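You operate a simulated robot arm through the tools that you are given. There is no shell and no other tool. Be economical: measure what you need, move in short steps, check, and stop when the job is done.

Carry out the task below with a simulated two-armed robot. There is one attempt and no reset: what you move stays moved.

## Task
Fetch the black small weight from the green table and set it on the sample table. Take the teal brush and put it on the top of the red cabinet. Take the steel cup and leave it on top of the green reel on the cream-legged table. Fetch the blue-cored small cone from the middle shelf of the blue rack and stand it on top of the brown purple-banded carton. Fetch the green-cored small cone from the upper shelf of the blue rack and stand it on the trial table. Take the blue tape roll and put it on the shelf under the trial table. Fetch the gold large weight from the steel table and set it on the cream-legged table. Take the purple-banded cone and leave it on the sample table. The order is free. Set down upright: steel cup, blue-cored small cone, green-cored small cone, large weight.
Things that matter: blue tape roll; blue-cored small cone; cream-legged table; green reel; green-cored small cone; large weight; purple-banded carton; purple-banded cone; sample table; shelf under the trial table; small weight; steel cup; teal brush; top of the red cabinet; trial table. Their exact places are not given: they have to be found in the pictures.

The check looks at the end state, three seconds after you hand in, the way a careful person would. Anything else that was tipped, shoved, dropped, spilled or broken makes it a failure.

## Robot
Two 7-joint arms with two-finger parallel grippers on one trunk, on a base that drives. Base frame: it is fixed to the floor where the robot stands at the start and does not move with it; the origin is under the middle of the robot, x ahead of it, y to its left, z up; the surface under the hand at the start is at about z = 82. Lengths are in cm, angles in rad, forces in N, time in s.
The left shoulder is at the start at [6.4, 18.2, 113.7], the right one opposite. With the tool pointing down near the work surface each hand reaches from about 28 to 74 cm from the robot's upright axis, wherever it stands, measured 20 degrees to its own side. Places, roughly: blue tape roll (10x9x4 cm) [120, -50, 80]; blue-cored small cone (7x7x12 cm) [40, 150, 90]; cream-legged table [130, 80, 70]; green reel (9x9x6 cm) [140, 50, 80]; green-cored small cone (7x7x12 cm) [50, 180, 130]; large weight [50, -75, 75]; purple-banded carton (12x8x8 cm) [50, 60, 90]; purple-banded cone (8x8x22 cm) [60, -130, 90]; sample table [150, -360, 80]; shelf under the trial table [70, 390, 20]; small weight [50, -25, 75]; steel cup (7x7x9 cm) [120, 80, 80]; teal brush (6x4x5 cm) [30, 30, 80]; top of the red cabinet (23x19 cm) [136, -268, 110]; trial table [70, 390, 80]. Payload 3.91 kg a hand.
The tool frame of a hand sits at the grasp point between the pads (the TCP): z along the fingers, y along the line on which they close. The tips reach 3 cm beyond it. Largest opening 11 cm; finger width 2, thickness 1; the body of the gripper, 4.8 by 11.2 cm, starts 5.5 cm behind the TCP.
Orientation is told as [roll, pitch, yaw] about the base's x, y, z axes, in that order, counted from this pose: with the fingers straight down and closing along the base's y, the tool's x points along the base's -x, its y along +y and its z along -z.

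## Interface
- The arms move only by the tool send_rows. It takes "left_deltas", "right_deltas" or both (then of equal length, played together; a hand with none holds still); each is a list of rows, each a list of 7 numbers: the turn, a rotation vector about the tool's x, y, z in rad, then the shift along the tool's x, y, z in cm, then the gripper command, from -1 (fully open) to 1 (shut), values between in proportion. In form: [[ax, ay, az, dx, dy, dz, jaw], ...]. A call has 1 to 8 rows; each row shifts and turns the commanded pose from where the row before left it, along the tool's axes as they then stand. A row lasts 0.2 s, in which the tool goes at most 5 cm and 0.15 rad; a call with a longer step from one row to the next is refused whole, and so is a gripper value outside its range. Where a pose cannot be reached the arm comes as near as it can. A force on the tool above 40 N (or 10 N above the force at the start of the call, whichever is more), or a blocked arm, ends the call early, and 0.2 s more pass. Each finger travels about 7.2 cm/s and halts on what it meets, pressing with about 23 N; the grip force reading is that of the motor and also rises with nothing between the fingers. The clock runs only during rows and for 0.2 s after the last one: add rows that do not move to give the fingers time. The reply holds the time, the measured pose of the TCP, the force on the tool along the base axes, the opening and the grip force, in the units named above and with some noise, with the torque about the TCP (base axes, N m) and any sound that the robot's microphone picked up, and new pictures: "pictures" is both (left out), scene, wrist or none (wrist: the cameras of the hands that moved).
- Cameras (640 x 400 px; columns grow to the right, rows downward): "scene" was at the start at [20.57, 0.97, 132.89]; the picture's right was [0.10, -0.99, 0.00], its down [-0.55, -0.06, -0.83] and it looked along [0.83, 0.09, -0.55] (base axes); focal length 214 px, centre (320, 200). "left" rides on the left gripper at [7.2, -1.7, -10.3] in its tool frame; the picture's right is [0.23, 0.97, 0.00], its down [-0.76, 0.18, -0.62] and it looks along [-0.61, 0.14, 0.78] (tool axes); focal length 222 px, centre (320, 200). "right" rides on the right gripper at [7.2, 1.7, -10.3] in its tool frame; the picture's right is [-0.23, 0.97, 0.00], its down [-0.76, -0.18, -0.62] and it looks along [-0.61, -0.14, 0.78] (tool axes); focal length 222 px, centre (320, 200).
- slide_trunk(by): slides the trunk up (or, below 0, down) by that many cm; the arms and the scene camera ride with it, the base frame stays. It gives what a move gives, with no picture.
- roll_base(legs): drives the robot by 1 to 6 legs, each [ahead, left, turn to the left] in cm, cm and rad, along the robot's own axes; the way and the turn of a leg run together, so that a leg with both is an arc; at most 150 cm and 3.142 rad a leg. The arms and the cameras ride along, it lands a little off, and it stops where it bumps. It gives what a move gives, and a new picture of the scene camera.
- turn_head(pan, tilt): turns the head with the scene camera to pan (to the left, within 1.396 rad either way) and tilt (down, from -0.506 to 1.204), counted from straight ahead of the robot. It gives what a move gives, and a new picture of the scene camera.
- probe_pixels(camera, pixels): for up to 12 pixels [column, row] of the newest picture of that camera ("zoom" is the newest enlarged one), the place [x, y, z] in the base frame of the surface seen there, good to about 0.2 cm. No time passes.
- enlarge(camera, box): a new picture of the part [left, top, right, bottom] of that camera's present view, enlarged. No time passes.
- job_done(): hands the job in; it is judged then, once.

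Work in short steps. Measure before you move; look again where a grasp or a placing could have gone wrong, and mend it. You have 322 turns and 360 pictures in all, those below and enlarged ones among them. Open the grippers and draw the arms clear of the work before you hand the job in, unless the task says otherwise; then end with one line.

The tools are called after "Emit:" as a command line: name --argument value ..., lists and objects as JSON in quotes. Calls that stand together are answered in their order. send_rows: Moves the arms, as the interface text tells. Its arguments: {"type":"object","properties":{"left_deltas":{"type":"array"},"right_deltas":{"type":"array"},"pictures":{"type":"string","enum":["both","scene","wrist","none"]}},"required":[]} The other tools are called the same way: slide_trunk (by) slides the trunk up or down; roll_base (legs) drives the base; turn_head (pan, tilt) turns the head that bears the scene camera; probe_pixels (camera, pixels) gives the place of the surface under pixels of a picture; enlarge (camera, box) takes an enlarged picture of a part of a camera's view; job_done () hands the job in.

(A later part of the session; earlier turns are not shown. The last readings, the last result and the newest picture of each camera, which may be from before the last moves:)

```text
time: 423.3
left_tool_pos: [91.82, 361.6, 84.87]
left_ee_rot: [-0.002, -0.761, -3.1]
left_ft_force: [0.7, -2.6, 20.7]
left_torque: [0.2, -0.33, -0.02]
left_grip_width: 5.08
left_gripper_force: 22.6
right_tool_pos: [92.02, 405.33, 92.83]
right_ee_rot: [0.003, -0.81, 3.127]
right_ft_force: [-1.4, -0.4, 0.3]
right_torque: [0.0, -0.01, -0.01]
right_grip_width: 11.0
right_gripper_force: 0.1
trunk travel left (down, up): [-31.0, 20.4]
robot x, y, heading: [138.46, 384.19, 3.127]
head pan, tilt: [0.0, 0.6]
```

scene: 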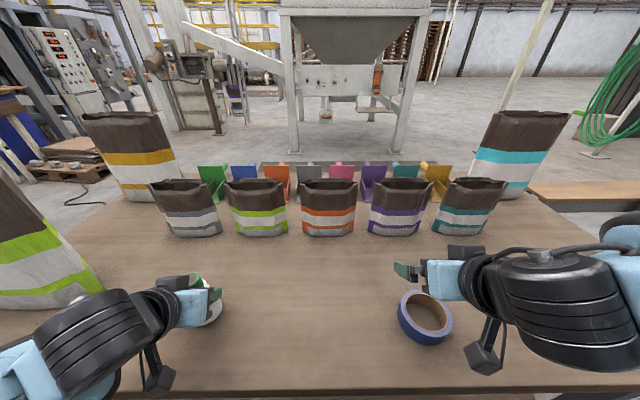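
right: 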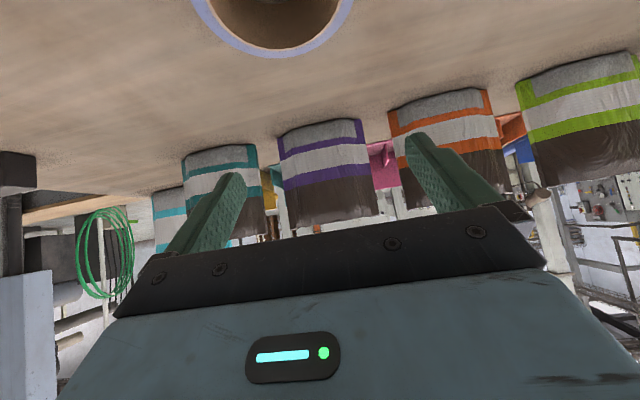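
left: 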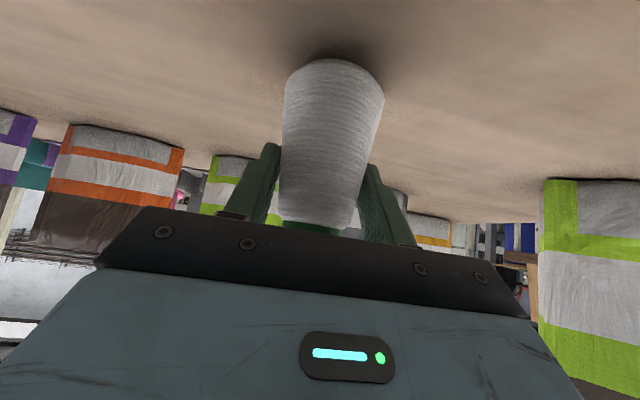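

Contact. I ease 0.2 up, open, and back out along the finger axis.

Emit:
send_rows --left_deltas '[[0, 0, 0, -0.12, 0, -0.13, 1], [0, 0, 0, 0, 0, 0, 0.4], [0, 0, 0, 0, 0, 0, -0.2], [0, 0, 0, 0, 0, 0, -0.4], [0, 0, 0, 0, 0, -2, -0.4], [0, 0, 0, 0, 0, -4.5, -0.4], [0, 0, 0, 0, 0, -4.5, -0.4], [0, 0, 0, 0, 0, -4.5, -0.4]]' --pictures "both"

```text
time: 425.1
left_tool_pos: [92.93, 363.68, 96.76]
left_ee_rot: [0.001, -0.749, -3.102]
left_ft_force: [0.5, 0.0, 0.2]
left_torque: [0.03, 0.0, -0.03]
left_grip_width: 7.71
left_gripper_force: 0.0
left hand out of reach, approached as far as the arm can: row 5, 6, 7, 8
right_tool_pos: [92.04, 405.19, 92.68]
right_ee_rot: [0.001, -0.809, 3.127]
right_ft_force: [0.2, 0.0, -0.5]
right_torque: [-0.01, -0.02, 0.0]
right_grip_width: 11.0
right_gripper_force: 0.1
trunk travel left (down, up): [-31.0, 20.4]
robot x, y, heading: [138.5, 384.21, 3.131]
head pan, tilt: [0.0, 0.6]
```

scene: 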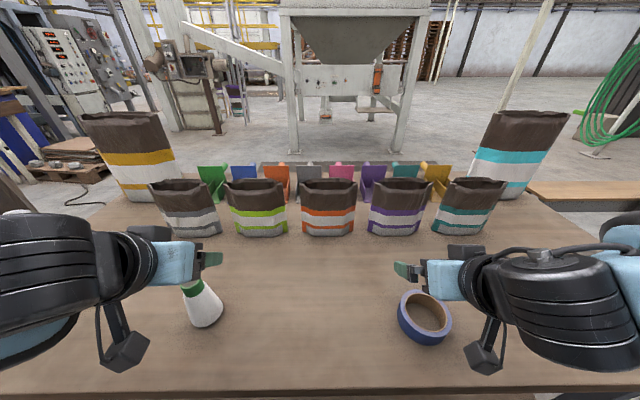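
left: 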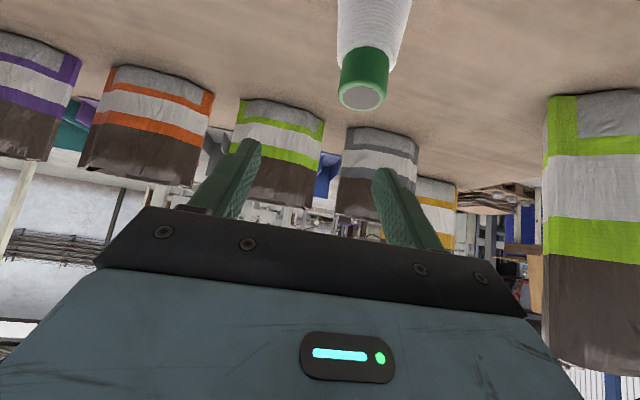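

The green-cored cone stands upright. Now I regrasp the tape: measure its rim.

Emit:
enlarge --camera "scene" --box '[385, 280, 465, 350]'

Emit:
probe_pixels --camera "scene" --pixels '[[402, 312], [448, 312], [403, 320], [448, 322], [425, 334], [410, 330], [440, 330], [420, 344], [425, 292]]'

```text
5.71 times, centred on (425, 315) of scene
```

zoom: 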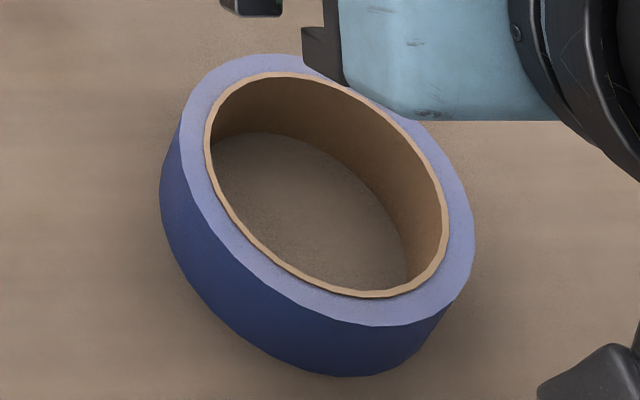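

```text
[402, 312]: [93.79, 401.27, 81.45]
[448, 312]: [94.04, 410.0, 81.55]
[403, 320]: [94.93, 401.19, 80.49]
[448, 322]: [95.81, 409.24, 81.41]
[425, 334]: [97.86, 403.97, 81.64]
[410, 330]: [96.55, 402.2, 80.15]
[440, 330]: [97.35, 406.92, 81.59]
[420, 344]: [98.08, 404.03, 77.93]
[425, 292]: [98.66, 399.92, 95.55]
```

Tape centre ≈(93.4,405.6). I bring the right hand down straddling it.

Emit:
send_rows --right_deltas '[[0, 0, 0, 0.9, -0.4, -0.94, -1], [0, 0, 0, 2.8, 0, 2.68, -1], [0, 0, 0, 2.8, 0, 2.68, -1], [0, 0, 0, 2.7, 0, 2.58, -1], [0, 0, 0, 0, 0, 0, -1]]' --pictures "wrist"

```text
time: 426.3
left_tool_pos: [92.84, 363.58, 96.7]
left_ee_rot: [0.0, -0.752, -3.101]
left_ft_force: [-0.6, -0.1, 0.4]
left_torque: [0.02, 0.01, 0.0]
left_grip_width: 7.71
left_gripper_force: 0.0
right_tool_pos: [91.83, 405.48, 81.11]
right_ee_rot: [0.001, -0.81, 3.129]
right_ft_force: [-0.6, 0.3, 0.1]
right_torque: [0.02, 0.0, 0.04]
right_grip_width: 11.01
right_gripper_force: 0.2
right hand out of reach, approached as far as the arm can: row 1
trunk travel left (down, up): [-31.0, 20.4]
robot x, y, heading: [138.89, 384.23, 3.133]
head pan, tilt: [0.0, 0.6]
```

right: 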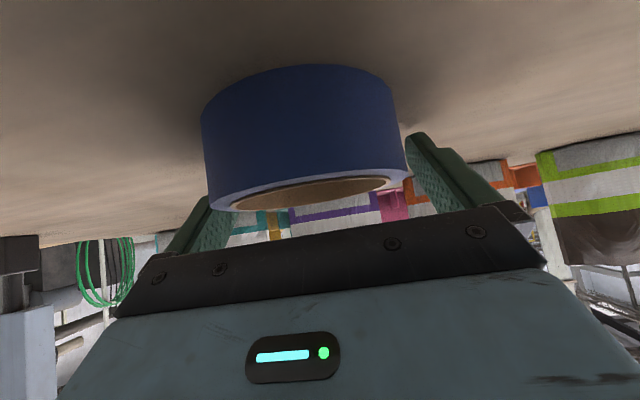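

The hand is 1.6 cm too far forward and near its inner limit; I back the base 1.6 cm instead.

Emit:
roll_base --legs '[[-1.7, 0, 0]]'

Emit:
send_rows --right_deltas '[[0, 0, 0, 0, 0, 0, -1]]' --pictures "wrist"

```text
time: 427.1
left_tool_pos: [94.68, 363.72, 96.72]
left_ee_rot: [0.001, -0.752, -3.101]
left_ft_force: [0.2, -0.3, 0.3]
left_torque: [-0.01, 0.03, -0.01]
left_grip_width: 7.68
left_gripper_force: 0.1
right_tool_pos: [93.59, 405.5, 81.29]
right_ee_rot: [0.0, -0.811, 3.127]
right_ft_force: [0.4, 0.9, -0.4]
right_torque: [-0.03, 0.0, -0.03]
right_grip_width: 11.02
right_gripper_force: 0.0
trunk travel left (down, up): [-31.0, 20.4]
robot x, y, heading: [140.28, 384.23, 3.127]
head pan, tilt: [0.0, 0.6]
```

scene: 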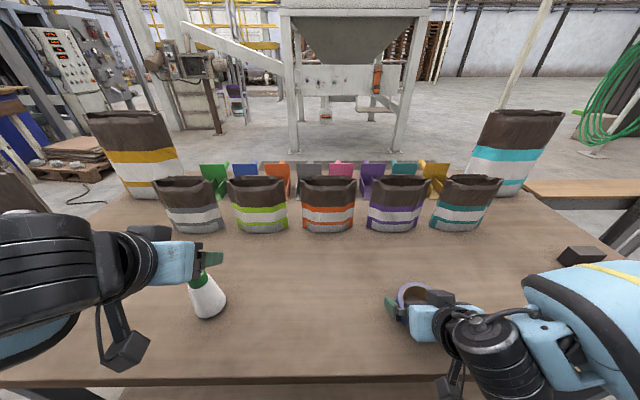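

```text
time: 427.5
left_tool_pos: [94.64, 363.57, 96.73]
left_ee_rot: [-0.002, -0.751, -3.103]
left_ft_force: [0.8, 0.3, -0.5]
left_torque: [0.02, 0.02, 0.01]
left_grip_width: 7.68
left_gripper_force: 0.1
right_tool_pos: [93.56, 405.49, 81.19]
right_ee_rot: [0.002, -0.808, 3.13]
right_ft_force: [0.3, -0.3, -0.8]
right_torque: [0.01, 0.03, 0.0]
right_grip_width: 11.01
right_gripper_force: 0.1
trunk travel left (down, up): [-31.0, 20.4]
robot x, y, heading: [140.5, 384.38, 3.132]
head pan, tilt: [0.0, 0.6]
```

right: 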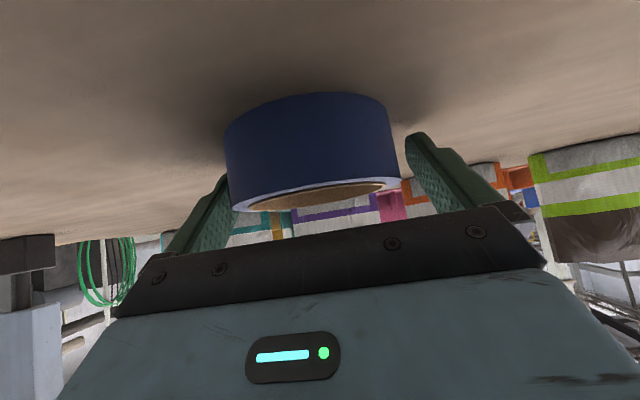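

Aligned now. I close on the tape, lift 4 cm, and back the base out by 21 cm.

Emit:
send_rows --right_deltas '[[0, 0, 0, 0, 0, 0, -0.6], [0, 0, 0, 0, 0, 0, 0], [0, 0, 0, 0, 0, 0, 0.6], [0, 0, 0, 0, 0, 0, 1], [0, 0, 0, 0, 0, 0, 1], [0, 0, 0, -1.4, 0, -1.4, 1], [0, 0, 0, -1.4, 0, -1.4, 1], [0, 0, 0, -1, 0, -1, 1]]' --pictures "none"

Emit:
roll_base --legs '[[-22, 0, 0]]'

```text
time: 429.3
left_tool_pos: [94.53, 363.74, 96.69]
left_ee_rot: [-0.001, -0.751, -3.102]
left_ft_force: [0.2, -0.2, -0.6]
left_torque: [-0.05, 0.0, 0.0]
left_grip_width: 7.72
left_gripper_force: 0.0
right_tool_pos: [93.59, 405.36, 86.55]
right_ee_rot: [0.002, -0.809, 3.128]
right_ft_force: [0.8, -0.7, -0.9]
right_torque: [0.0, 0.02, 0.01]
right_grip_width: 8.12
right_gripper_force: 22.8
trunk travel left (down, up): [-31.0, 20.4]
robot x, y, heading: [140.21, 384.68, 3.129]
head pan, tilt: [0.0, 0.6]
```

```text
time: 431.0
left_tool_pos: [116.55, 363.32, 96.74]
left_ee_rot: [0.0, -0.752, -3.099]
left_ft_force: [0.5, 0.0, -0.2]
left_torque: [-0.01, 0.0, 0.02]
left_grip_width: 7.68
left_gripper_force: 0.1
right_tool_pos: [115.54, 405.17, 86.42]
right_ee_rot: [0.002, -0.81, 3.13]
right_ft_force: [0.1, 0.3, -0.1]
right_torque: [-0.04, 0.01, -0.01]
right_grip_width: 8.1
right_gripper_force: 22.9
trunk travel left (down, up): [-31.0, 20.4]
robot x, y, heading: [162.1, 384.06, 3.126]
head pan, tilt: [0.0, 0.6]
```

scene: 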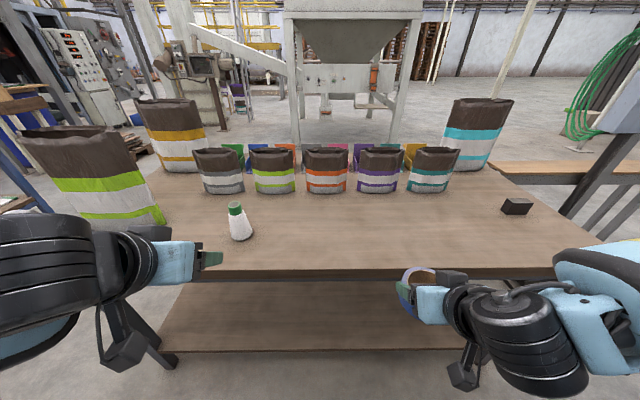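

The tape is held in front of the table edge; the shelf is visible below and empty. I probe the shelf and lower the trunk by 15 first.

Emit:
probe_pixels --camera "scene" --pixels '[[330, 345], [330, 320], [330, 300], [200, 345], [470, 340], [330, 275], [400, 350]]'

Emit:
slide_trunk --by -15

```text
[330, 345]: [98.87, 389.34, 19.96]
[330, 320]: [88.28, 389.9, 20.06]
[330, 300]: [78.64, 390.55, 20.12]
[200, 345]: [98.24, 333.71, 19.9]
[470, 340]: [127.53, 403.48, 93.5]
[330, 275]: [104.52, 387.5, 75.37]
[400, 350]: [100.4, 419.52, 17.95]
```

```text
time: 432.8
left_tool_pos: [114.58, 363.41, 76.49]
left_ee_rot: [0.008, -0.613, -3.106]
left_ft_force: [0.3, 0.2, -0.5]
left_torque: [0.01, -0.02, -0.04]
left_grip_width: 7.7
left_gripper_force: 0.1
right_tool_pos: [115.07, 405.13, 67.15]
right_ee_rot: [0.001, -0.702, 3.131]
right_ft_force: [-0.7, -0.3, -1.3]
right_torque: [0.02, -0.02, 0.02]
right_grip_width: 8.13
right_gripper_force: 22.6
trunk travel left (down, up): [-16.0, 35.4]
robot x, y, heading: [162.14, 384.06, 3.13]
head pan, tilt: [0.0, 0.6]
```

Shelf z=20.0, front x≈100. I lower the trunk the remaining way.

Emit:
slide_trunk --by -15.5

Emit:
turn_head --pan -0.3 --tilt 0.8

```text
time: 434.5
left_tool_pos: [112.08, 363.42, 57.7]
left_ee_rot: [0.016, -0.506, -3.108]
left_ft_force: [0.3, 0.6, -0.1]
left_torque: [0.01, 0.0, 0.02]
left_grip_width: 7.72
left_gripper_force: 0.1
right_tool_pos: [113.38, 405.01, 48.33]
right_ee_rot: [0.002, -0.595, 3.13]
right_ft_force: [0.4, 0.0, -0.8]
right_torque: [-0.01, 0.04, -0.01]
right_grip_width: 8.12
right_gripper_force: 23.5
trunk travel left (down, up): [-0.5, 50.9]
robot x, y, heading: [162.35, 384.29, 3.133]
head pan, tilt: [0.0, 0.6]
```

```text
time: 435.3
left_tool_pos: [112.13, 363.33, 57.66]
left_ee_rot: [0.016, -0.508, -3.109]
left_ft_force: [-0.7, -0.2, 0.0]
left_torque: [0.0, 0.01, 0.02]
left_grip_width: 7.74
left_gripper_force: 0.1
right_tool_pos: [113.51, 405.13, 48.28]
right_ee_rot: [0.001, -0.595, 3.13]
right_ft_force: [-0.1, 0.5, -0.9]
right_torque: [0.02, 0.0, 0.01]
right_grip_width: 8.12
right_gripper_force: 23.2
trunk travel left (down, up): [-0.5, 50.9]
robot x, y, heading: [162.28, 384.19, 3.129]
head pan, tilt: [-0.3, 0.799]
```

scene: 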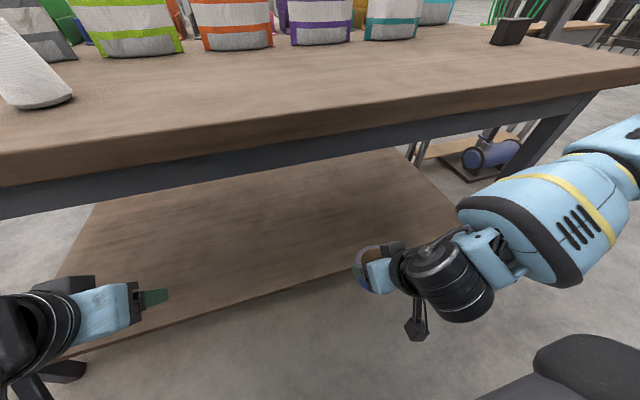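

I restore the tilt so the tape is level and lower to z≈31 in front of the shelf.

Emit:
send_rows --right_deltas '[[0, -0.11, 0, 0, 0, 0, 1], [0, -0.105, 0, 0, 0, 0, 1], [0, 0, 0, 3.08, 0, 2.93, 1], [0, 0, 0, 3.08, 0, 2.93, 1], [0, 0, 0, 3.08, 0, 2.93, 1], [0, 0, 0, 3.08, 0, 2.93, 1], [0, 0, 0, 0, 0, 0, 1]]' --pictures "both"

```text
time: 436.9
left_tool_pos: [112.07, 363.41, 57.69]
left_ee_rot: [0.015, -0.505, -3.108]
left_ft_force: [-0.5, 0.5, 0.0]
left_torque: [-0.03, 0.01, 0.02]
left_grip_width: 7.71
left_gripper_force: 0.1
right_tool_pos: [112.05, 404.98, 30.33]
right_ee_rot: [0.002, -0.81, 3.13]
right_ft_force: [0.8, -0.1, -2.4]
right_torque: [0.03, 0.01, 0.02]
right_grip_width: 8.1
right_gripper_force: 23.4
right hand out of reach, approached as far as the arm can: row 1, 2
trunk travel left (down, up): [-0.5, 50.9]
robot x, y, heading: [162.34, 384.23, 3.127]
head pan, tilt: [-0.3, 0.799]
```

scene: 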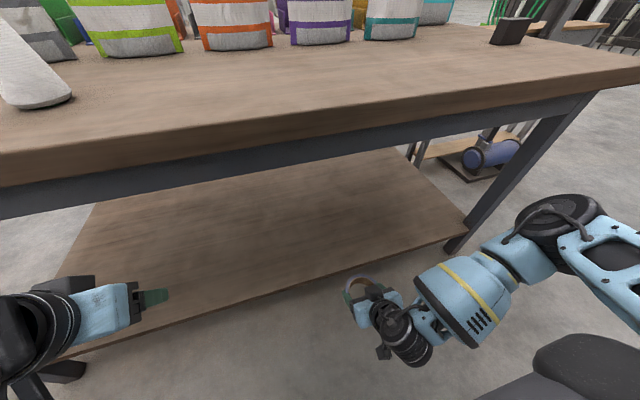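
right: 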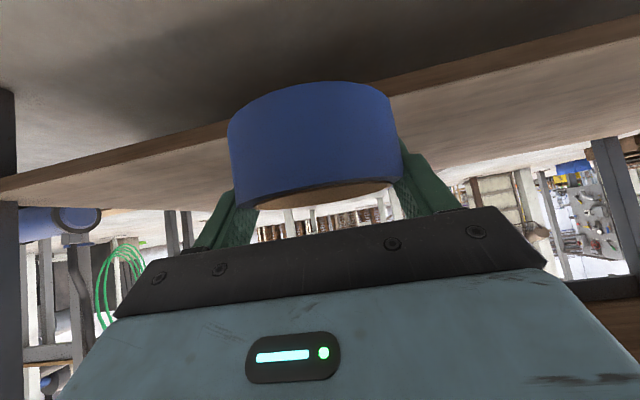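

Tape is level before the shelf. I check the elbow's place relative to table leg before going in.

Emit:
probe_pixels --camera "scene" --pixels '[[560, 215], [520, 215], [450, 290], [470, 230], [600, 240], [530, 180]]'

```text
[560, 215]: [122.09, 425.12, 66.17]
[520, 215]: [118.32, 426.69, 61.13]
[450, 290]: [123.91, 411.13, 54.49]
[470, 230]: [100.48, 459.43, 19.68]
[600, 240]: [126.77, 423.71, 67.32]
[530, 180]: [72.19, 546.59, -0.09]
```

I probe the apron's lower edge height.

Emit:
probe_pixels --camera "scene" --pixels '[[330, 160], [330, 148], [330, 140], [450, 125], [450, 140], [560, 95]]'

```text
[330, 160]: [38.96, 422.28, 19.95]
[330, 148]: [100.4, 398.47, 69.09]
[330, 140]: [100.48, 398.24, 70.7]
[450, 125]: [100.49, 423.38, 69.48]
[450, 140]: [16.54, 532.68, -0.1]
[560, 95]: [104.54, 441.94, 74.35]
```

Apron bottom z≈68 vs elbow top 67, so I extend the arm first (10 cm) and look again.

Emit:
send_rows --right_deltas '[[0, 0, 0, -2.3, 0, 2.41, 1], [0, 0, 0, -2.3, 0, 2.41, 1], [0, 0, 0, -2.3, 0, 2.41, 1], [0, 0, 0, 0, 0, 0, 1]]' --pictures "scene"

Emit:
probe_pixels --camera "scene" --pixels '[[560, 215], [520, 200], [545, 200], [500, 215], [470, 250]]'

```text
time: 437.9
left_tool_pos: [112.02, 363.34, 57.72]
left_ee_rot: [0.016, -0.506, -3.109]
left_ft_force: [-0.2, -0.1, 0.1]
left_torque: [-0.02, 0.0, 0.0]
left_grip_width: 7.72
left_gripper_force: 0.1
right_tool_pos: [102.21, 405.07, 30.55]
right_ee_rot: [0.002, -0.81, 3.13]
right_ft_force: [0.4, 0.9, -1.0]
right_torque: [0.0, -0.01, -0.01]
right_grip_width: 8.12
right_gripper_force: 22.7
trunk travel left (down, up): [-0.5, 50.9]
robot x, y, heading: [162.32, 383.77, 3.131]
head pan, tilt: [-0.3, 0.799]
```

scene: 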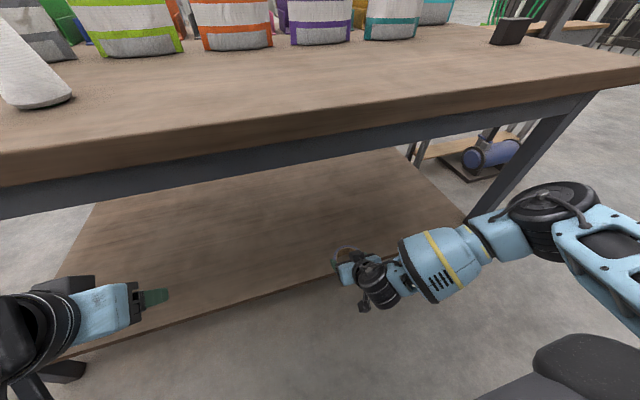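

```text
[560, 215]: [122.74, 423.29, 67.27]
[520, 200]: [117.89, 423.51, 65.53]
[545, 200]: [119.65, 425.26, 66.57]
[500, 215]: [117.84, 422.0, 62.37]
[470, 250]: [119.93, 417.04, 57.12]
```

The elbow hardly moved. I extend 9 more.

Emit:
send_rows --right_deltas '[[0, 0, 0, -2.2, 0, 2.3, 1], [0, 0, 0, -2.2, 0, 2.3, 1], [0, 0, 0, -2.0, 0, 2.1, 1], [0, 0, 0, 0, 0, 0, 1]]' --pictures "both"

```text
time: 438.9
left_tool_pos: [111.93, 363.32, 57.58]
left_ee_rot: [0.017, -0.507, -3.108]
left_ft_force: [0.9, 0.5, 0.3]
left_torque: [0.01, -0.02, 0.01]
left_grip_width: 7.7
left_gripper_force: 0.1
right_tool_pos: [92.88, 405.06, 30.6]
right_ee_rot: [0.001, -0.809, 3.13]
right_ft_force: [-0.1, 0.0, -1.2]
right_torque: [0.0, -0.04, 0.01]
right_grip_width: 8.1
right_gripper_force: 22.4
trunk travel left (down, up): [-0.5, 50.9]
robot x, y, heading: [162.31, 383.91, 3.132]
head pan, tilt: [-0.3, 0.799]
```

scene: 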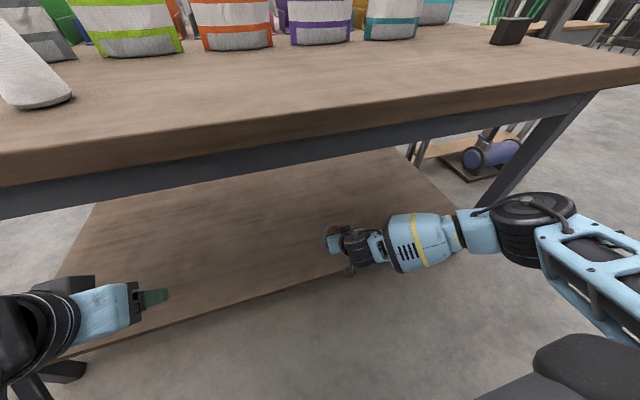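
right: 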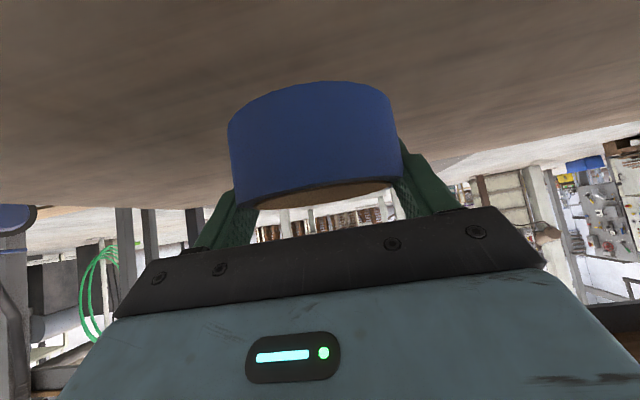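

Good reach. I edge the base 3 cm ahead, then lower toward the shelf.

Emit:
roll_base --legs '[[3, 0, 0]]'

Emit:
send_rows --right_deltas '[[0, 0, 0, 2.2, 0, 2.1, 1], [0, 0, 0, 2.2, 0, 2.1, 1], [0, 0, 0, 0.4, 0, 0.4, 1], [0, 0, 0, 0, 0, 0, 1]]' --pictures "wrist"

```text
time: 439.8
left_tool_pos: [108.96, 363.44, 57.63]
left_ee_rot: [0.016, -0.506, -3.108]
left_ft_force: [0.9, 0.2, 0.1]
left_torque: [-0.01, -0.02, 0.01]
left_grip_width: 7.71
left_gripper_force: 0.0
right_tool_pos: [89.79, 405.23, 30.57]
right_ee_rot: [0.003, -0.81, 3.129]
right_ft_force: [-0.5, 0.2, -0.9]
right_torque: [0.02, -0.03, 0.0]
right_grip_width: 8.11
right_gripper_force: 22.8
trunk travel left (down, up): [-0.5, 50.9]
robot x, y, heading: [159.49, 384.22, 3.134]
head pan, tilt: [-0.3, 0.799]
```

scene: 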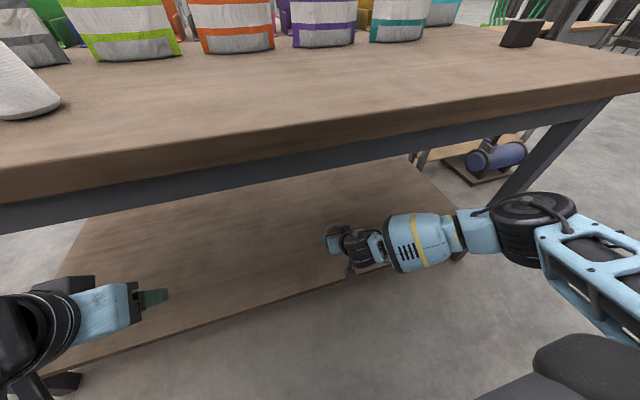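

```text
time: 440.8
left_tool_pos: [109.02, 363.39, 57.62]
left_ee_rot: [0.015, -0.505, -3.108]
left_ft_force: [-0.3, 0.0, 1.0]
left_torque: [0.01, -0.03, -0.01]
left_grip_width: 7.71
left_gripper_force: 0.2
right_tool_pos: [91.82, 407.73, 26.72]
right_ee_rot: [0.002, -0.808, 3.129]
right_ft_force: [-0.6, -0.9, -1.5]
right_torque: [-0.01, 0.01, 0.0]
right_grip_width: 8.1
right_gripper_force: 22.8
right hand out of reach, approached as far as the arm can: row 1, 2, 3
trunk travel left (down, up): [-0.5, 50.9]
robot x, y, heading: [159.06, 384.33, 3.132]
head pan, tilt: [-0.3, 0.799]
```

right: 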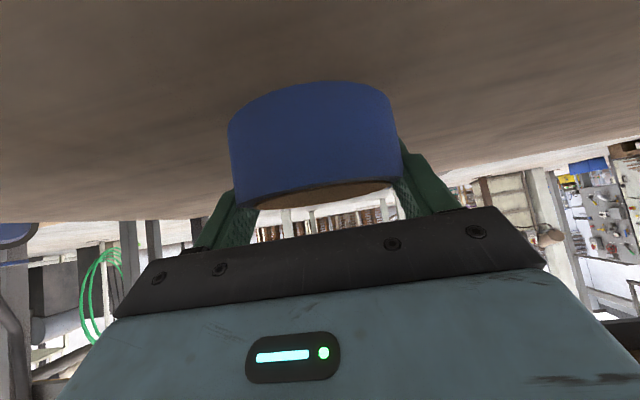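

Reach falls short by 3.5 cm in height. I bring the base 5 cm closer, and pull the hand back correspondingly while lowering.

Emit:
roll_base --legs '[[4.5, 0, 0]]'

Emit:
send_rows --right_deltas '[[0, 0, 0, 2.0, 1, -1.0, 1], [0, 0, 0, 1.5, 0, 0.5, 1], [0, 0, 0, 1.2, 0, 1.0, 1], [0, 0, 0, 0, 0, 0, 1]]' --pictures "both"

```text
time: 441.7
left_tool_pos: [104.39, 363.52, 57.74]
left_ee_rot: [0.016, -0.507, -3.11]
left_ft_force: [0.6, 0.0, 0.3]
left_torque: [0.01, 0.04, 0.03]
left_grip_width: 7.7
left_gripper_force: 0.0
right_tool_pos: [87.21, 407.94, 26.71]
right_ee_rot: [0.003, -0.812, 3.129]
right_ft_force: [-0.5, 0.1, -1.9]
right_torque: [0.02, -0.01, 0.0]
right_grip_width: 8.09
right_gripper_force: 22.9
trunk travel left (down, up): [-0.5, 50.9]
robot x, y, heading: [154.76, 384.18, 3.132]
head pan, tilt: [-0.3, 0.799]
```

scene: 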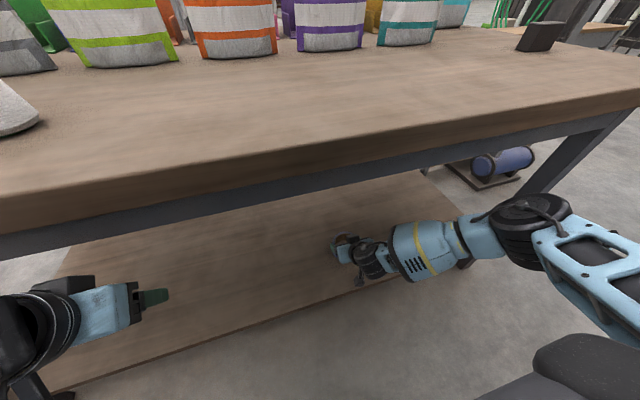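

```text
time: 442.7
left_tool_pos: [104.54, 363.48, 57.59]
left_ee_rot: [0.017, -0.506, -3.111]
left_ft_force: [0.4, 0.6, 0.7]
left_torque: [-0.01, 0.04, -0.04]
left_grip_width: 7.73
left_gripper_force: 0.0
right_tool_pos: [90.87, 408.22, 24.62]
right_ee_rot: [0.002, -0.808, 3.129]
right_ft_force: [0.0, -0.9, -0.9]
right_torque: [-0.02, -0.03, 0.02]
right_grip_width: 8.13
right_gripper_force: 23.6
right hand out of reach, approached as far as the arm can: row 1, 2, 3
trunk travel left (down, up): [-0.5, 50.9]
robot x, y, heading: [154.75, 384.53, 3.135]
head pan, tilt: [-0.3, 0.799]
```

scene: 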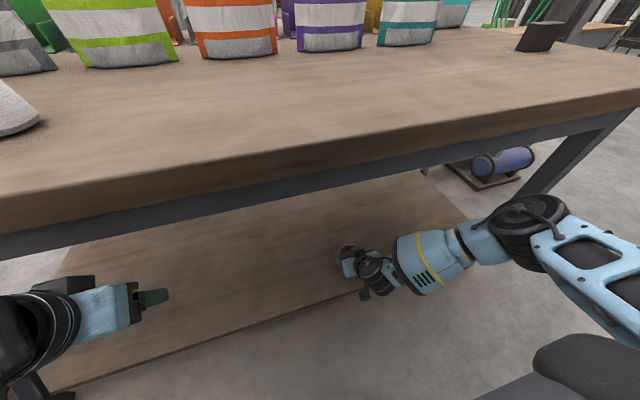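
right: 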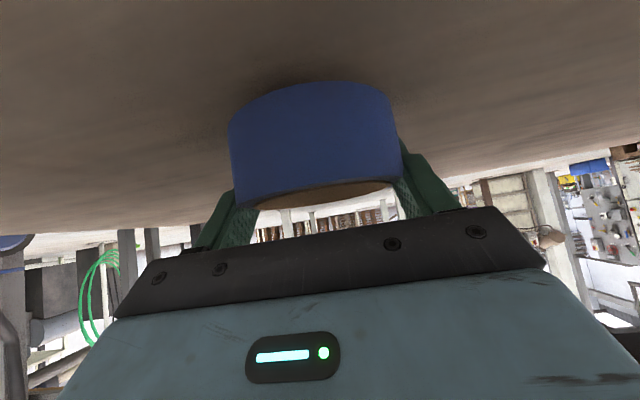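

I need 1.4 cm more. I lower the left hand away from the table edge and move the base 5 cm closer, drawing the right hand back.

Emit:
send_rows --left_deltas '[[0, 0, 0, 1.95, 0, 3.5, -0.4], [0, 0, 0, 1.95, 0, 3.5, -0.4], [0, 0, 0, 1.95, 0, 3.5, -0.4]]' --pictures "none"

Emit:
roll_base --legs '[[5, 0, 0]]'

Emit:
send_rows --right_deltas '[[0, 0, 0, 1.4, 0.5, -1.4, 1], [0, 0, 0, 1.7, 0.5, -0.4, 1], [0, 0, 0, 0.9, 0, 0.2, 1], [0, 0, 0, 0, 0, 0, 1]]' --pictures "wrist"

```text
time: 443.5
left_tool_pos: [104.43, 363.14, 45.46]
left_ee_rot: [0.016, -0.508, -3.11]
left_ft_force: [-0.9, 0.5, -0.8]
left_torque: [0.0, -0.02, -0.04]
left_grip_width: 7.69
left_gripper_force: 0.1
right_tool_pos: [90.6, 408.17, 24.82]
right_ee_rot: [0.002, -0.808, 3.131]
right_ft_force: [-0.7, -0.2, -0.5]
right_torque: [-0.02, 0.01, 0.0]
right_grip_width: 8.12
right_gripper_force: 23.1
trunk travel left (down, up): [-0.5, 50.9]
robot x, y, heading: [154.24, 384.26, 3.133]
head pan, tilt: [-0.3, 0.799]
```

```text
time: 444.4
left_tool_pos: [99.51, 363.24, 45.54]
left_ee_rot: [0.016, -0.507, -3.109]
left_ft_force: [-0.9, 0.3, -0.1]
left_torque: [0.03, -0.01, 0.02]
left_grip_width: 7.7
left_gripper_force: 0.1
right_tool_pos: [85.71, 408.33, 24.7]
right_ee_rot: [0.003, -0.809, 3.127]
right_ft_force: [-0.4, -0.5, -0.7]
right_torque: [0.0, 0.0, -0.01]
right_grip_width: 8.09
right_gripper_force: 22.5
trunk travel left (down, up): [-0.5, 50.9]
robot x, y, heading: [149.74, 384.48, 3.13]
head pan, tilt: [-0.3, 0.799]
```

scene: 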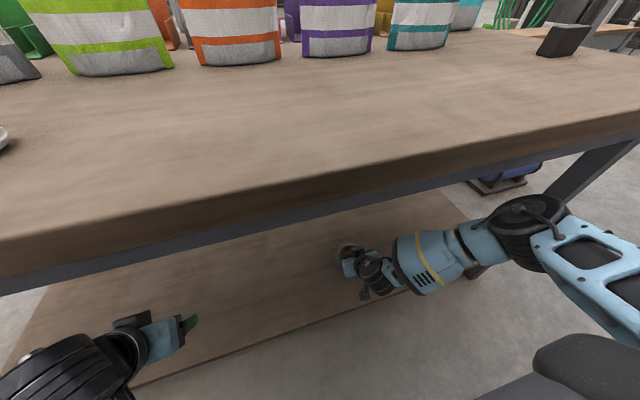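

```text
time: 445.4
left_tool_pos: [99.48, 363.32, 45.37]
left_ee_rot: [0.016, -0.507, -3.11]
left_ft_force: [-0.2, 0.5, 0.4]
left_torque: [-0.01, 0.02, -0.04]
left_grip_width: 7.71
left_gripper_force: 0.0
right_tool_pos: [89.86, 407.83, 23.67]
right_ee_rot: [0.006, -0.808, 3.126]
right_ft_force: [0.4, -0.1, -0.8]
right_torque: [0.02, 0.01, 0.04]
right_grip_width: 8.1
right_gripper_force: 23.1
right hand out of reach, approached as far as the arm can: row 2, 3
trunk travel left (down, up): [-0.5, 50.9]
robot x, y, heading: [149.92, 384.49, 3.129]
head pan, tilt: [-0.3, 0.799]
```

right: 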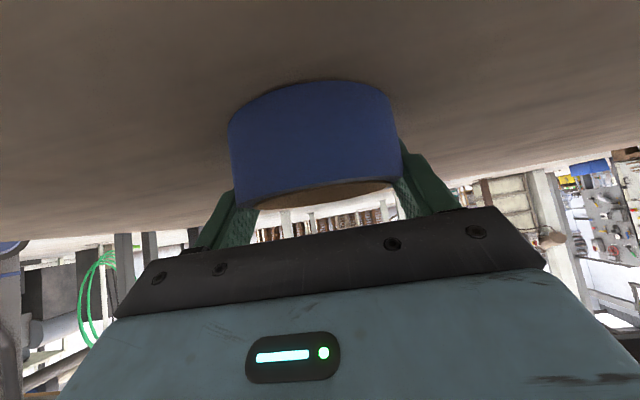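

About half a centimetre to go; I draw back slightly while lowering.

Emit:
send_rows --right_deltas '[[0, 0, 0, 1.47, 0, -0.67, 1], [0, 0, 0, 0.5, 0, 0.1, 1], [0, 0, 0, 0, 0, 0, 1]]' --pictures "wrist"

```text
time: 446.2
left_tool_pos: [99.57, 363.42, 45.38]
left_ee_rot: [0.016, -0.505, -3.109]
left_ft_force: [0.6, 0.4, 0.9]
left_torque: [-0.01, 0.02, 0.0]
left_grip_width: 7.68
left_gripper_force: 0.1
right_tool_pos: [91.53, 408.16, 23.26]
right_ee_rot: [0.005, -0.809, 3.13]
right_ft_force: [0.0, 0.8, -0.6]
right_torque: [0.05, 0.08, 0.0]
right_grip_width: 8.13
right_gripper_force: 23.1
right hand out of reach, approached as far as the arm can: row 1
trunk travel left (down, up): [-0.5, 50.9]
robot x, y, heading: [149.69, 384.08, 3.133]
head pan, tilt: [-0.3, 0.799]
```

right: 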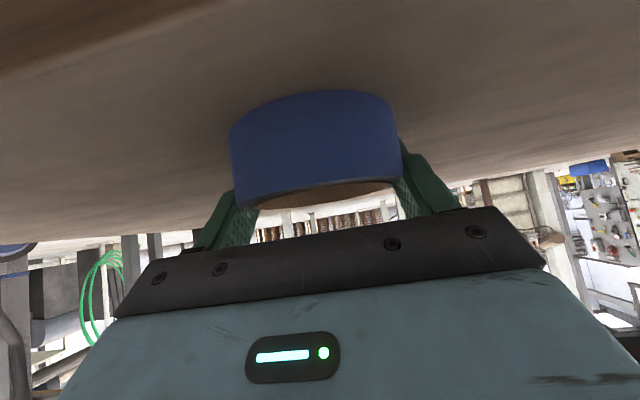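

The tape hovers within ~2 mm of the shelf, fully inside its front edge. I open and withdraw upward/back.

Emit:
send_rows --right_deltas '[[0, 0, 0, 0, 0, 0, 0.4], [0, 0, 0, 0, 0, 0, -0.4], [0, 0, 0, 0, 0, 0, -1], [0, 0, 0, 0, 0, 0, -1], [0, 0, 0, -1.5, 0, -2, -1], [0, 0, 0, -1.5, 0, -4, -1], [0, 0, 0, -1.5, 0, -4, -1]]' --pictures "both"

```text
time: 447.8
left_tool_pos: [99.58, 363.26, 45.43]
left_ee_rot: [0.015, -0.507, -3.111]
left_ft_force: [0.4, 0.2, 0.2]
left_torque: [0.01, -0.03, 0.02]
left_grip_width: 7.69
left_gripper_force: 0.2
right_tool_pos: [95.67, 408.01, 32.91]
right_ee_rot: [0.004, -0.809, 3.128]
right_ft_force: [0.6, -0.8, -0.6]
right_torque: [0.0, 0.02, 0.01]
right_grip_width: 11.0
right_gripper_force: 0.0
trunk travel left (down, up): [-0.5, 50.9]
robot x, y, heading: [149.89, 384.47, 3.128]
head pan, tilt: [-0.3, 0.799]
```

scene: 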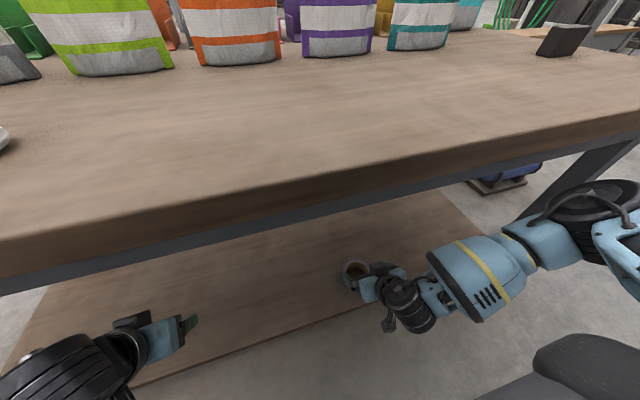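
right: 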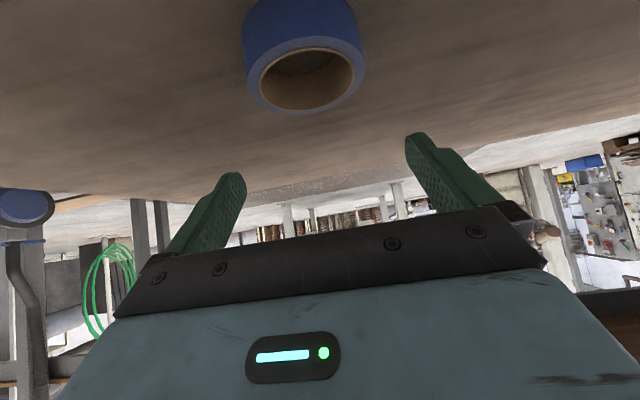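

The tape lies flat on the shelf. I back straight out 32 cm, then raise the trunk.

Emit:
roll_base --legs '[[-35, 0, 0]]'

Emit:
slide_trunk --by 25

Emit:
slide_trunk --by 15

Emit:
turn_head --pan -0.1 --tilt 0.65

```text
time: 450.1
left_tool_pos: [134.17, 362.86, 45.45]
left_ee_rot: [0.016, -0.506, -3.112]
left_ft_force: [0.3, -0.5, -0.4]
left_torque: [0.0, 0.01, -0.01]
left_grip_width: 7.69
left_gripper_force: 0.1
right_tool_pos: [130.28, 407.53, 32.89]
right_ee_rot: [0.003, -0.807, 3.128]
right_ft_force: [-0.6, 0.3, 0.5]
right_torque: [-0.01, -0.01, 0.0]
right_grip_width: 11.0
right_gripper_force: 0.1
trunk travel left (down, up): [-0.5, 50.9]
robot x, y, heading: [184.24, 383.91, 3.127]
head pan, tilt: [-0.3, 0.799]
```

scene: 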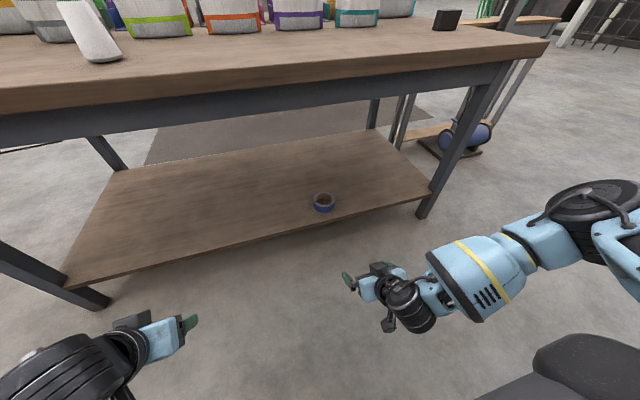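

```text
time: 452.6
left_tool_pos: [134.15, 362.92, 70.47]
left_ee_rot: [0.017, -0.505, -3.11]
left_ft_force: [0.4, -0.2, 0.1]
left_torque: [-0.02, 0.02, 0.0]
left_grip_width: 7.71
left_gripper_force: 0.1
right_tool_pos: [130.35, 407.63, 57.71]
right_ee_rot: [0.002, -0.808, 3.129]
right_ft_force: [-0.6, -1.3, 0.2]
right_torque: [-0.05, -0.03, -0.01]
right_grip_width: 11.02
right_gripper_force: 0.0
trunk travel left (down, up): [-25.5, 25.9]
robot x, y, heading: [184.43, 384.09, 3.125]
head pan, tilt: [-0.3, 0.799]
```

```text
time: 454.4
left_tool_pos: [134.11, 363.0, 85.48]
left_ee_rot: [0.017, -0.506, -3.113]
left_ft_force: [-0.5, -0.1, 0.0]
left_torque: [-0.03, 0.02, 0.02]
left_grip_width: 7.71
left_gripper_force: 0.0
right_tool_pos: [129.85, 407.57, 73.99]
right_ee_rot: [0.003, -0.831, 3.126]
right_ft_force: [-0.2, -0.7, -0.6]
right_torque: [0.0, -0.04, 0.03]
right_grip_width: 11.03
right_gripper_force: 0.1
trunk travel left (down, up): [-40.5, 10.9]
robot x, y, heading: [184.41, 383.68, 3.124]
head pan, tilt: [-0.3, 0.799]
```

```text
time: 455.1
left_tool_pos: [134.17, 362.95, 85.4]
left_ee_rot: [0.015, -0.506, -3.112]
left_ft_force: [0.5, 0.0, 0.3]
left_torque: [-0.01, 0.0, -0.02]
left_grip_width: 7.71
left_gripper_force: 0.2
right_tool_pos: [129.74, 407.65, 74.01]
right_ee_rot: [0.004, -0.832, 3.129]
right_ft_force: [-0.5, 1.0, 1.0]
right_torque: [-0.01, 0.0, 0.03]
right_grip_width: 11.01
right_gripper_force: 0.1
trunk travel left (down, up): [-40.5, 10.9]
robot x, y, heading: [184.85, 383.75, 3.127]
head pan, tilt: [-0.099, 0.649]
```

scene: 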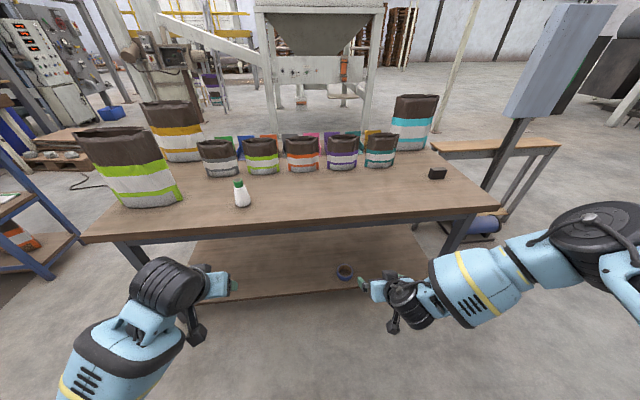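

All placed here. For the blue-cored cone (x≈40 on the rack, with reels before it on this side) the far (−x) side is clearer and near the carton. I drive to the gap at y≈258 and look.

Emit:
roll_base --legs '[[0, 125, 0.015], [90, 0, 0]]'

Emit:
turn_head --pan 0.5 --tilt 0.4

```text
time: 470.7
left_tool_pos: [42.46, 237.98, 85.45]
left_ee_rot: [0.016, -0.505, -3.112]
left_ft_force: [-0.7, -1.1, -0.9]
left_torque: [0.01, 0.01, 0.01]
left_grip_width: 7.72
left_gripper_force: 0.0
right_tool_pos: [37.95, 282.74, 74.0]
right_ee_rot: [0.003, -0.834, 3.127]
right_ft_force: [-0.8, 0.6, -0.9]
right_torque: [0.04, -0.01, 0.02]
right_grip_width: 11.03
right_gripper_force: 0.0
trunk travel left (down, up): [-40.5, 10.9]
robot x, y, heading: [92.98, 258.82, 3.125]
head pan, tilt: [-0.099, 0.649]
```

scene: 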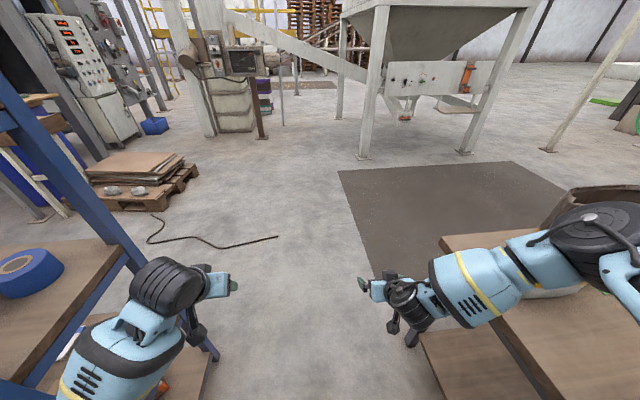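

```text
time: 471.7
left_tool_pos: [42.47, 238.09, 85.5]
left_ee_rot: [0.015, -0.507, -3.112]
left_ft_force: [-0.1, 0.0, -0.2]
left_torque: [-0.01, -0.01, -0.01]
left_grip_width: 7.69
left_gripper_force: 0.1
right_tool_pos: [38.08, 282.7, 73.95]
right_ee_rot: [0.003, -0.834, 3.127]
right_ft_force: [0.5, 0.6, -0.8]
right_torque: [0.0, 0.02, -0.03]
right_grip_width: 11.02
right_gripper_force: 0.1
trunk travel left (down, up): [-40.5, 10.9]
robot x, y, heading: [92.82, 258.96, 3.13]
head pan, tilt: [0.499, 0.4]
```

scene: 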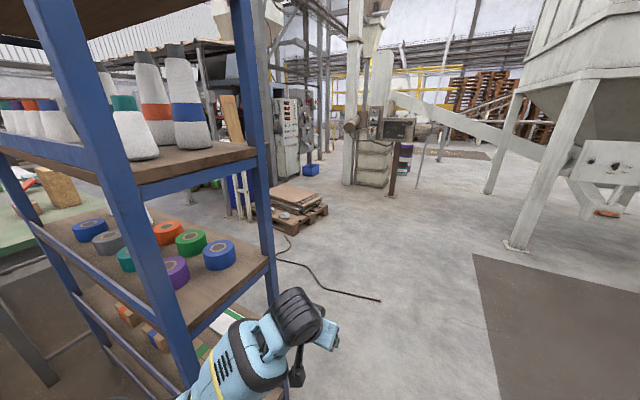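

I probe the pallet, floor hose and the rack's rear post to plan.

Emit:
probe_pixels --camera "scene" --pixels '[[300, 215], [325, 215], [270, 232], [300, 190], [380, 299], [300, 265], [255, 150], [265, 250], [375, 185], [395, 180], [290, 150], [235, 215]]'

```text
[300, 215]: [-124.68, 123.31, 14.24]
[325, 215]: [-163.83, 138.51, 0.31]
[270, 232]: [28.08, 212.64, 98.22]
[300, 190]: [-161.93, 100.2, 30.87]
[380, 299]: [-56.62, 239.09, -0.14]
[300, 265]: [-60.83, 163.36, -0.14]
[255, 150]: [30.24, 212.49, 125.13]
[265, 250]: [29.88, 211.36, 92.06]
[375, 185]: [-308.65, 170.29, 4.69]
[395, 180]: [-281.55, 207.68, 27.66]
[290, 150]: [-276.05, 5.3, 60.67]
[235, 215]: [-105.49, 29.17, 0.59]
```

Lane x∈[-40,28] behind the rack is clear. I drive through to x≈-18, turn right half a turn to face +x.

Emit:
roll_base --legs '[[111, 0, 0.008], [0, 0, -1.57], [0, 0, -1.57]]'

Emit:
turn_head --pan -0.6 --tilt 0.4

```text
time: 485.1
left_tool_pos: [31.13, 280.93, 85.5]
left_ee_rot: [0.016, -0.506, 0.016]
left_ft_force: [1.3, 0.3, -0.1]
left_torque: [-0.01, 0.03, 0.03]
left_grip_width: 7.74
left_gripper_force: 0.0
right_tool_pos: [34.81, 236.25, 73.95]
right_ee_rot: [0.002, -0.832, -0.029]
right_ft_force: [0.5, 0.4, 0.3]
right_torque: [-0.02, -0.04, 0.0]
right_grip_width: 11.01
right_gripper_force: 0.1
trunk travel left (down, up): [-40.5, 10.9]
robot x, y, heading: [-19.65, 261.17, -0.027]
head pan, tilt: [0.499, 0.4]
```

scene: 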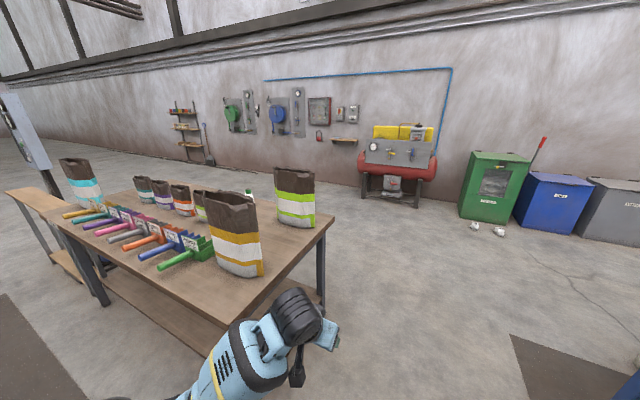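

```text
time: 486.5
left_tool_pos: [31.22, 281.06, 85.39]
left_ee_rot: [0.017, -0.507, 0.014]
left_ft_force: [0.3, -0.3, 0.5]
left_torque: [0.01, 0.0, 0.0]
left_grip_width: 7.68
left_gripper_force: 0.0
right_tool_pos: [34.87, 236.33, 74.11]
right_ee_rot: [0.003, -0.834, -0.029]
right_ft_force: [0.0, 0.3, -0.1]
right_torque: [0.01, -0.03, -0.03]
right_grip_width: 11.01
right_gripper_force: 0.1
trunk travel left (down, up): [-40.5, 10.9]
robot x, y, heading: [-19.53, 261.19, -0.03]
head pan, tilt: [-0.6, 0.4]
```

scene: 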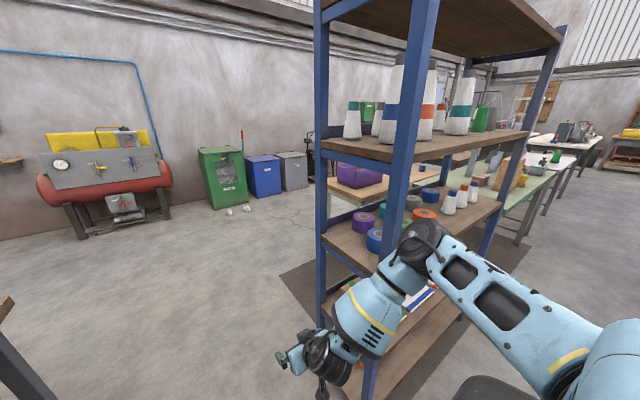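

The rack's rear posts are at x=30, so I back to x≈-39 first, then strafe right to y≈176.

Emit:
roll_base --legs '[[-19, 0, 0.027], [0, -85, 0]]'

Emit:
turn_head --pan -0.3 --tilt 0.45

```text
time: 495.5
left_tool_pos: [11.48, 195.62, 85.44]
left_ee_rot: [0.018, -0.507, 0.022]
left_ft_force: [0.9, -0.8, 0.4]
left_torque: [-0.03, -0.01, 0.0]
left_grip_width: 7.72
left_gripper_force: 0.1
right_tool_pos: [15.57, 150.94, 74.07]
right_ee_rot: [0.002, -0.833, -0.02]
right_ft_force: [0.3, -0.3, 0.4]
right_torque: [-0.02, 0.03, 0.0]
right_grip_width: 11.01
right_gripper_force: 0.1
trunk travel left (down, up): [-40.5, 10.9]
robot x, y, heading: [-39.03, 174.78, -0.022]
head pan, tilt: [-0.6, 0.4]
```

scene: 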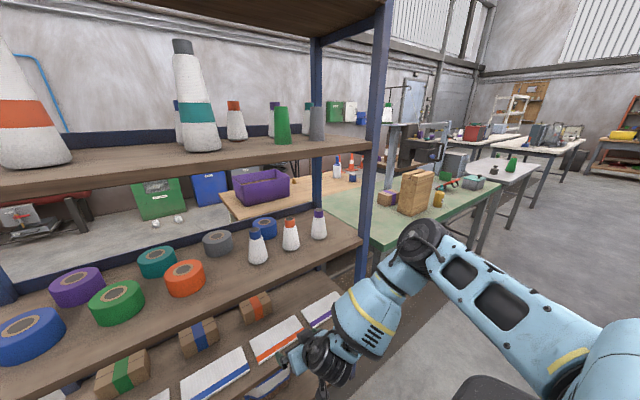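

```text
time: 496.3
left_tool_pos: [11.42, 195.78, 85.49]
left_ee_rot: [0.016, -0.506, 0.023]
left_ft_force: [0.9, -0.1, 0.6]
left_torque: [-0.02, -0.04, 0.02]
left_grip_width: 7.71
left_gripper_force: 0.1
right_tool_pos: [15.58, 150.97, 74.17]
right_ee_rot: [0.003, -0.832, -0.019]
right_ft_force: [0.7, 0.6, -0.4]
right_torque: [0.02, -0.04, 0.03]
right_grip_width: 11.02
right_gripper_force: 0.0
trunk travel left (down, up): [-40.5, 10.9]
robot x, y, heading: [-39.19, 175.01, -0.024]
head pan, tilt: [-0.3, 0.45]
```

scene: 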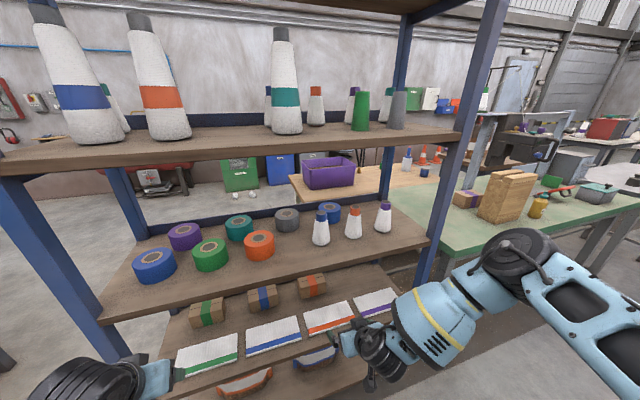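

From this side the blue-cored cone (320,228) is unobstructed. I measure it.

Emit:
enlarge --camera "scene" --box '[270, 180, 440, 290]'

Emit:
probe_pixels --camera "scene" --pixels '[[321, 212], [320, 225], [314, 240], [328, 240], [320, 245], [340, 255], [353, 225], [285, 222], [330, 275], [300, 250], [260, 245]]'

```text
3.64 times, centred on (355, 235) of scene
```

zoom: 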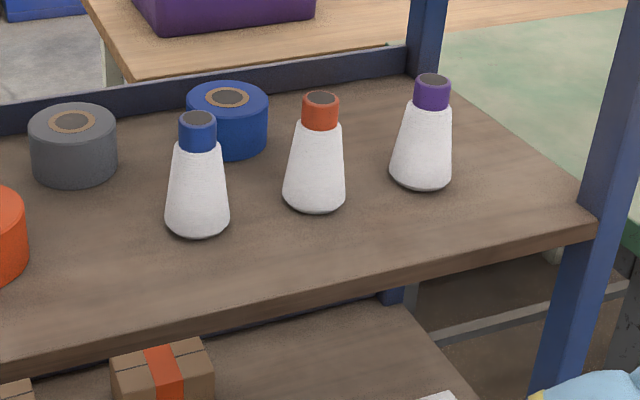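

```text
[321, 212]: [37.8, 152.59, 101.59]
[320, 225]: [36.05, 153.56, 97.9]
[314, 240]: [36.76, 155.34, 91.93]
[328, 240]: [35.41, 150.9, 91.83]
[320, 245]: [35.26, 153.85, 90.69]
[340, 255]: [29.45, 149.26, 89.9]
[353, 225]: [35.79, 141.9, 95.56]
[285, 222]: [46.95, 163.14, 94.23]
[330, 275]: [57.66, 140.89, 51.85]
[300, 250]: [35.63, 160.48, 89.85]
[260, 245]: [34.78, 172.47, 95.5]
```

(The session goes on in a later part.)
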